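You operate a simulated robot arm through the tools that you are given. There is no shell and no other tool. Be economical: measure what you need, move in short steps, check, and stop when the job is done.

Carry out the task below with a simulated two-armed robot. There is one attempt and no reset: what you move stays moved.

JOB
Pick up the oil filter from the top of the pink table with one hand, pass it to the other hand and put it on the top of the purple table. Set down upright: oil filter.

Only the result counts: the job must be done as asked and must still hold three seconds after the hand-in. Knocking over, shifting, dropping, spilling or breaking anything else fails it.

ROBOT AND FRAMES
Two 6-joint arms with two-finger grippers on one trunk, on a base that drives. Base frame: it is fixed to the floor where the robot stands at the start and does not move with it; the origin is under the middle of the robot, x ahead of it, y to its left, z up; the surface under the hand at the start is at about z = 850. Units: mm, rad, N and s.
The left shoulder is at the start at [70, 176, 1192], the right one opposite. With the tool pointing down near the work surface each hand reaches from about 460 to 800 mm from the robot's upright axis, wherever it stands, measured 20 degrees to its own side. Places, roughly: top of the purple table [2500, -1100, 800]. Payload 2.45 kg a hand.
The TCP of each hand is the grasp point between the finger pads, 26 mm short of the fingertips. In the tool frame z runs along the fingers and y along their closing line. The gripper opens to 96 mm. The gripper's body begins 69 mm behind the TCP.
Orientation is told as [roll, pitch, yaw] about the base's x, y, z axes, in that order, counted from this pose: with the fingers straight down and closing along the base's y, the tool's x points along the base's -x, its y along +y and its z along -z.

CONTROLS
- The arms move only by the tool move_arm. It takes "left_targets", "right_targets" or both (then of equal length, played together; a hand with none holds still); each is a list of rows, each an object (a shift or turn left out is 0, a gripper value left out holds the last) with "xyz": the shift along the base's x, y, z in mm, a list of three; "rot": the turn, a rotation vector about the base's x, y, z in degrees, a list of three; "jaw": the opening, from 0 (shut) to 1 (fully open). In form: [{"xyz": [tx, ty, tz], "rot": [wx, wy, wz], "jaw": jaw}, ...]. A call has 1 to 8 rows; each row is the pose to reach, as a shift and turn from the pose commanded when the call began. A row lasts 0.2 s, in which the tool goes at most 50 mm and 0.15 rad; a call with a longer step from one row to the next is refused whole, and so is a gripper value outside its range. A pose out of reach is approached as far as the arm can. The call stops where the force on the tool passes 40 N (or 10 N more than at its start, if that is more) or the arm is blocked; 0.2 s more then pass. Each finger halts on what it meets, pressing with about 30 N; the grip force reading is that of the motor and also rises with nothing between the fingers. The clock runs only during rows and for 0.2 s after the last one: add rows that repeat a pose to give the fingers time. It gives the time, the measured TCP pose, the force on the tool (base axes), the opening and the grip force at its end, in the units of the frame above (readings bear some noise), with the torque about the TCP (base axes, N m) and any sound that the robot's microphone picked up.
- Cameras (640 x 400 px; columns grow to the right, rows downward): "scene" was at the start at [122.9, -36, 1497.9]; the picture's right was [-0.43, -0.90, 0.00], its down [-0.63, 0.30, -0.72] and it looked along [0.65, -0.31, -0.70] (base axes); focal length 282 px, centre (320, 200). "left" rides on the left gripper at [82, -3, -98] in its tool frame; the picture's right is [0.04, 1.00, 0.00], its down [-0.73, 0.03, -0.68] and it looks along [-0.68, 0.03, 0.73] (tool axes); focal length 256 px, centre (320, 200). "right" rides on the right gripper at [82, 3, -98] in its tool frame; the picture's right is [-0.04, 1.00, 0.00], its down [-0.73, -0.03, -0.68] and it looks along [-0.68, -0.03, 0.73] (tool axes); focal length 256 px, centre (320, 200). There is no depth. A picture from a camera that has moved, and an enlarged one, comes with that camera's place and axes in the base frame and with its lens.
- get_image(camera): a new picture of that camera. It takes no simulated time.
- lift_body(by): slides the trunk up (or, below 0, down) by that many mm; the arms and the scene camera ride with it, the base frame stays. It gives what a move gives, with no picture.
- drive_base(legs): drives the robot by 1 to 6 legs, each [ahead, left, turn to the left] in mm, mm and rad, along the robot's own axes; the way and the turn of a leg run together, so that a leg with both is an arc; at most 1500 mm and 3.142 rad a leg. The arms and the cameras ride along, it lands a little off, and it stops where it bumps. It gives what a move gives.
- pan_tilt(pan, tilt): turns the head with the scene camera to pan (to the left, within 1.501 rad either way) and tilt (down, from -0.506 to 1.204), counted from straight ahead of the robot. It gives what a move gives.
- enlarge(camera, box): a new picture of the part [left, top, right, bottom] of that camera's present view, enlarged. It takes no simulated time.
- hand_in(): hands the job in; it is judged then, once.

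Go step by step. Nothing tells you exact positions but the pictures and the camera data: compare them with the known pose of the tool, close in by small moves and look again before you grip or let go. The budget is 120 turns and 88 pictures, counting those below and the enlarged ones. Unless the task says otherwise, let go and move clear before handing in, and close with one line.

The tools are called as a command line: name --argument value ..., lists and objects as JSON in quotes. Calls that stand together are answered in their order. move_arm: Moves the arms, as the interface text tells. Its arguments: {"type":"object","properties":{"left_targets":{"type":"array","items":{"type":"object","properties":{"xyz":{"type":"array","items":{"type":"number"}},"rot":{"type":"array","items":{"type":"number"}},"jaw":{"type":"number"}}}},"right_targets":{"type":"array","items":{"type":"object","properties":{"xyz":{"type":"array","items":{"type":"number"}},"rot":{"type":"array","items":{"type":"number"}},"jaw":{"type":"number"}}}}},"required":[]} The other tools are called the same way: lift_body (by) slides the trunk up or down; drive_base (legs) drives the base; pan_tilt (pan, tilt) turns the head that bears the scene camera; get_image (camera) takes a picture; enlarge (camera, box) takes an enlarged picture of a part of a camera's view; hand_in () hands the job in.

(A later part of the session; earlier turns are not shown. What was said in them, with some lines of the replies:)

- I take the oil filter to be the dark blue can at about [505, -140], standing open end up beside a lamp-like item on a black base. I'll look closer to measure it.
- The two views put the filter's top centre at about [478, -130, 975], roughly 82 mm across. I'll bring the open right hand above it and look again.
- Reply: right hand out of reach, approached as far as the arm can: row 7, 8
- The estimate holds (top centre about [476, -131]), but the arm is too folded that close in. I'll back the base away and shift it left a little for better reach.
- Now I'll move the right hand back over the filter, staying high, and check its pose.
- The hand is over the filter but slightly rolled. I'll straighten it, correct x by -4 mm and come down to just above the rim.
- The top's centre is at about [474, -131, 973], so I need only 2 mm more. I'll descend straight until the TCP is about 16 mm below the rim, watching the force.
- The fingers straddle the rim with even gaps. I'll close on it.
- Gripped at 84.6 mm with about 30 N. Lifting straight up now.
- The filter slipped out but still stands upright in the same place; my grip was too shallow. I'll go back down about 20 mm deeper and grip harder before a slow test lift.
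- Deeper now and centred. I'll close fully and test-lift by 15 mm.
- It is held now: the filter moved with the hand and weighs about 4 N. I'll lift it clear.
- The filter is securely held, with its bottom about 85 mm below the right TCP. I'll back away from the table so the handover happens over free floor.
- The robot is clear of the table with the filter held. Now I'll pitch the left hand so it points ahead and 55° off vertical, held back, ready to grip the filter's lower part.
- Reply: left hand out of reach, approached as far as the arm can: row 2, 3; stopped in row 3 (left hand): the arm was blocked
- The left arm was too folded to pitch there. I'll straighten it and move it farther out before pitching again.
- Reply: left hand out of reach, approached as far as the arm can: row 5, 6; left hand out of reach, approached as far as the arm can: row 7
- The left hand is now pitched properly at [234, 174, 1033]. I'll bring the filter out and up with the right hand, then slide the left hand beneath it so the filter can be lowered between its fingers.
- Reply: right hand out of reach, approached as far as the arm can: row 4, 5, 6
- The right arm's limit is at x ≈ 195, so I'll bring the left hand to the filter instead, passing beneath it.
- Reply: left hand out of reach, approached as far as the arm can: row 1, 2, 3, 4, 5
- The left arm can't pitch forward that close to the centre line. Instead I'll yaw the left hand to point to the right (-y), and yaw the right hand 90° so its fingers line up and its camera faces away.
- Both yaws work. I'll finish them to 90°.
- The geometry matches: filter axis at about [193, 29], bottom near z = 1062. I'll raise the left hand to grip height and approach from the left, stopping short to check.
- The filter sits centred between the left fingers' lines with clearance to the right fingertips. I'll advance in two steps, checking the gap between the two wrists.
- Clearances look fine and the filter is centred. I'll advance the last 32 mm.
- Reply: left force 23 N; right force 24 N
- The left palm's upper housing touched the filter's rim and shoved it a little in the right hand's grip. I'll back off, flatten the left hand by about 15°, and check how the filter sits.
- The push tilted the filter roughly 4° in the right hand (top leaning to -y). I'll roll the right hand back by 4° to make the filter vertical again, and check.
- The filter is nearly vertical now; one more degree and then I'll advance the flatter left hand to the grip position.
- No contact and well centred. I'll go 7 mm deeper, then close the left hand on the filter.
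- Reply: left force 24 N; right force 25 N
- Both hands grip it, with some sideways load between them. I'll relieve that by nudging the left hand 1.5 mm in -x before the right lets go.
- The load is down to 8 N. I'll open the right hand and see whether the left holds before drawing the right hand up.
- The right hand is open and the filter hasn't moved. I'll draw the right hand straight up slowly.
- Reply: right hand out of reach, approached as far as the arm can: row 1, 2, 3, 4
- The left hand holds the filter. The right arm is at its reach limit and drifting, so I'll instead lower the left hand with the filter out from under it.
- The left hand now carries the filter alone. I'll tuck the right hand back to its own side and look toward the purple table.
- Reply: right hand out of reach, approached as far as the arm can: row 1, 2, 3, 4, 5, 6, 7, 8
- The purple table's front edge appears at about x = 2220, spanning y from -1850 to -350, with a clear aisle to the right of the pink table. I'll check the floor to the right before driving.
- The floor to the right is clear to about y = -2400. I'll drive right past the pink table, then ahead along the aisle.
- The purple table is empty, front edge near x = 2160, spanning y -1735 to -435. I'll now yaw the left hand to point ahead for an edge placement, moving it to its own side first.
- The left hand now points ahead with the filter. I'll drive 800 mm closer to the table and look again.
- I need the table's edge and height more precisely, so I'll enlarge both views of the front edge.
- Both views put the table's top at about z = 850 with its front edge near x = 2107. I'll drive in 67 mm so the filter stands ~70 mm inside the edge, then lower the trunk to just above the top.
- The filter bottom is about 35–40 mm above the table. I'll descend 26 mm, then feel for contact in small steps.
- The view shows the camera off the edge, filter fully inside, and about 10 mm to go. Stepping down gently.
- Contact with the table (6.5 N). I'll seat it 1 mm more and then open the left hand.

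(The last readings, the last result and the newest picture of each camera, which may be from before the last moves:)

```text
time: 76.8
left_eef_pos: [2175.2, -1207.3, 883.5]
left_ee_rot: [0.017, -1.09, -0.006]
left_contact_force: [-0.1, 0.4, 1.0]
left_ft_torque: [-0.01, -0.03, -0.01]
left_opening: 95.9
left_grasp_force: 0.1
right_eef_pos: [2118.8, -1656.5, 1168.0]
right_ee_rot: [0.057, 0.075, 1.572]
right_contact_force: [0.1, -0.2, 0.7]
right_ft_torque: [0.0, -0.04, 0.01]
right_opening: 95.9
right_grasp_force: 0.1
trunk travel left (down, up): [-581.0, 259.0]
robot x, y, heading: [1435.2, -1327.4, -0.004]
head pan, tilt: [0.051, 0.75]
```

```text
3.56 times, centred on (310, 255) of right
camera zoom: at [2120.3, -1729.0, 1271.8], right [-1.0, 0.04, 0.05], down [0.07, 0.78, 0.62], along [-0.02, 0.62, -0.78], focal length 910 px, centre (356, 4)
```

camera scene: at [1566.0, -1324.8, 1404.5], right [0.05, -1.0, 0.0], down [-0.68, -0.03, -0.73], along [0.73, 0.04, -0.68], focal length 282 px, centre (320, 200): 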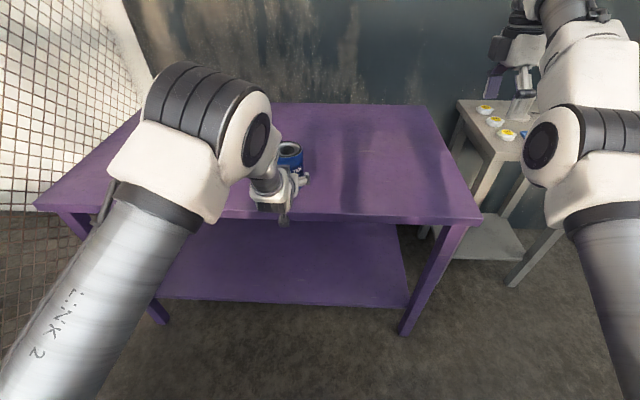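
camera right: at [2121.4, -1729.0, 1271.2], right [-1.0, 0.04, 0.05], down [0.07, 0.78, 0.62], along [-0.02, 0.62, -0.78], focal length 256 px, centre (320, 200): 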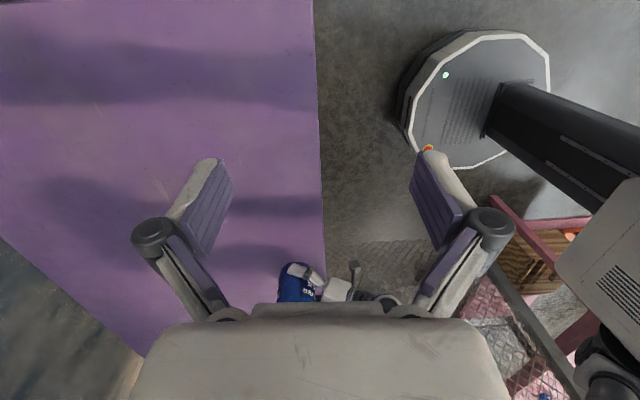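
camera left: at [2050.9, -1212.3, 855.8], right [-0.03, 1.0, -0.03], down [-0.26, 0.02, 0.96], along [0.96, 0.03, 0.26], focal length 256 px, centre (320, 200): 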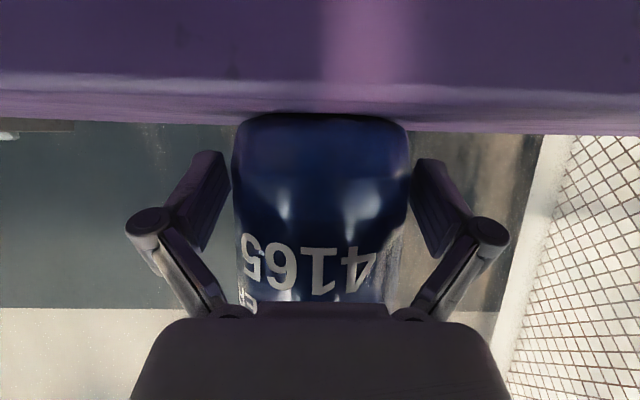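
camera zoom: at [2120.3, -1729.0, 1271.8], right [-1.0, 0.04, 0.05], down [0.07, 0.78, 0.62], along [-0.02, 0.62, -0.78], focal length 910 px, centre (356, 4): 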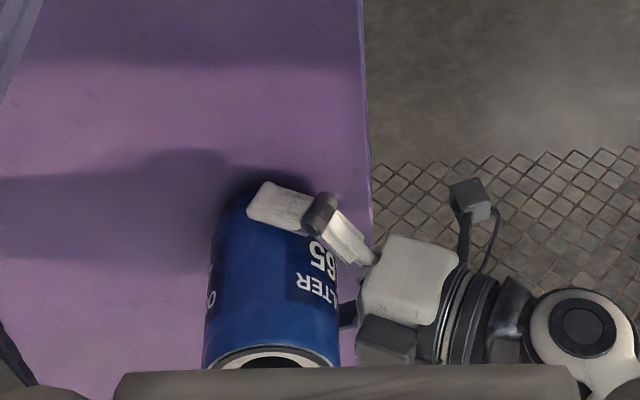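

Released, with a gap on both sides. The trunk's vertical slide is the straightest way out, so I'll raise both hands clear of the filter.

lift_body --by 150

get_image --camera "left"

enlarge --camera "right" --box '[220, 180, 400, 310]'

```text
time: 78.5
left_eef_pos: [2176.2, -1206.4, 1032.2]
left_ee_rot: [0.017, -1.092, -0.006]
left_contact_force: [0.6, -0.5, 0.1]
left_ft_torque: [-0.01, 0.0, 0.0]
left_opening: 95.8
left_grasp_force: 0.2
right_eef_pos: [2118.2, -1655.6, 1316.9]
right_ee_rot: [0.058, 0.076, 1.574]
right_contact_force: [0.2, 0.2, -0.3]
right_ft_torque: [0.04, -0.01, -0.03]
right_opening: 96.1
right_grasp_force: 0.1
trunk travel left (down, up): [-731.0, 109.0]
robot x, y, heading: [1430.2, -1329.4, -0.001]
head pan, tilt: [0.051, 0.75]
```

```text
26 pictures are left
camera left: at [2051.3, -1212.3, 1005.6], right [-0.03, 1.0, -0.03], down [-0.26, 0.02, 0.96], along [0.96, 0.03, 0.26], focal length 256 px, centre (320, 200)
```

left: 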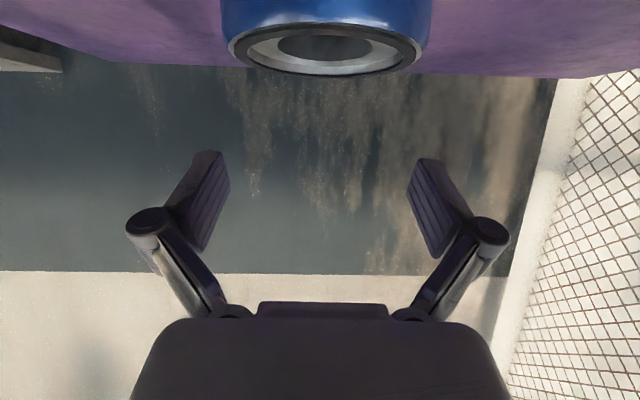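

```text
3.08 times, centred on (310, 245) of right
camera zoom: at [2120.8, -1729.1, 1421.4], right [-1.0, 0.04, 0.05], down [0.07, 0.78, 0.62], along [-0.02, 0.62, -0.78], focal length 788 px, centre (351, 62)
```

zoom: 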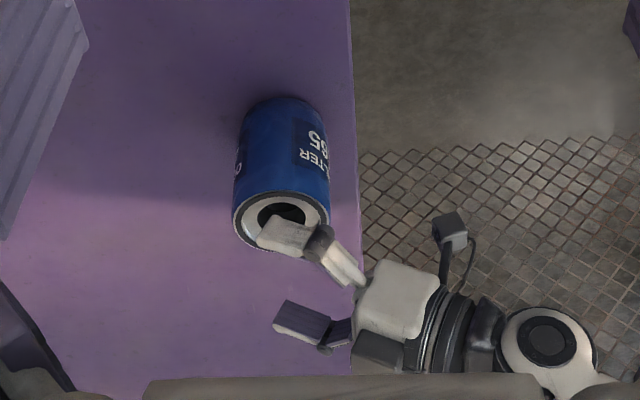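

The filter stands upright on the purple table and the hand is above it. I'll back the robot away and take a last look.

drive_base --legs '[[-300, 0, 0]]'

get_image --camera "scene"

get_image --camera "left"

```text
time: 80.6
left_eef_pos: [1873.2, -1207.3, 1032.8]
left_ee_rot: [0.018, -1.091, -0.006]
left_contact_force: [0.0, -0.1, -0.1]
left_ft_torque: [-0.01, 0.03, -0.02]
left_opening: 96.1
left_grasp_force: 0.1
right_eef_pos: [1816.3, -1655.5, 1316.1]
right_ee_rot: [0.06, 0.076, 1.571]
right_contact_force: [0.0, 0.1, -0.1]
right_ft_torque: [0.01, 0.02, -0.02]
right_opening: 96.0
right_grasp_force: 0.1
trunk travel left (down, up): [-731.0, 109.0]
robot x, y, heading: [1126.7, -1326.5, -0.007]
head pan, tilt: [0.051, 0.75]
```

```text
24 pictures are left
camera scene: at [1262.8, -1324.7, 1554.4], right [0.05, -1.0, 0.0], down [-0.68, -0.03, -0.73], along [0.73, 0.04, -0.68], focal length 282 px, centre (320, 200)
```

scene: 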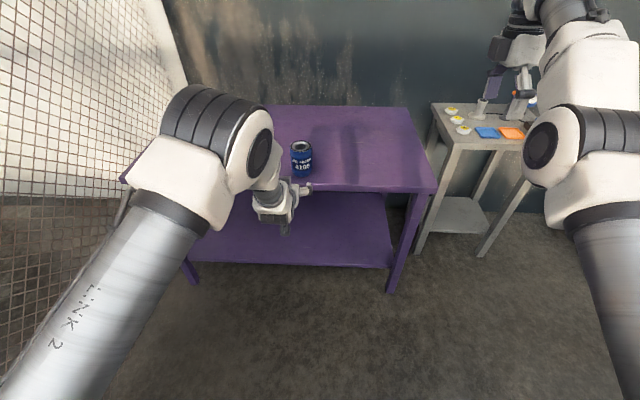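

```text
23 pictures are left
camera left: at [1748.4, -1212.4, 1005.0], right [-0.03, 1.0, -0.03], down [-0.26, 0.02, 0.96], along [0.96, 0.03, 0.26], focal length 256 px, centre (320, 200)
```

left: 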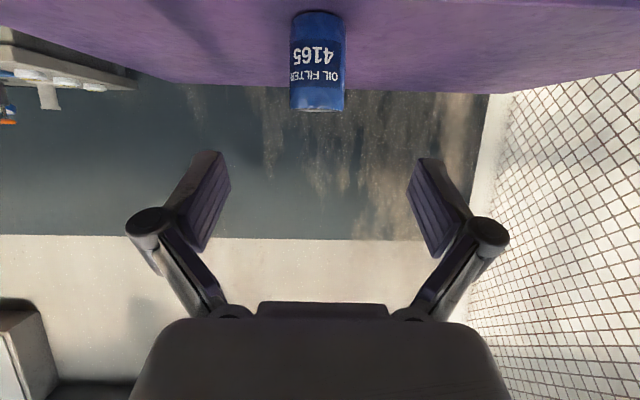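

The oil filter stands upright and free on the purple table, and both hands are clear. I'm handing in.

hand_in

```text
The job is handed in.
```

The oil filter was picked up with the right hand, passed to the left, and set upright on the purple table about 70 mm in from its front edge. The first grip slipped, but the filter stayed upright on the pink table, and I saw nothing else disturbed.
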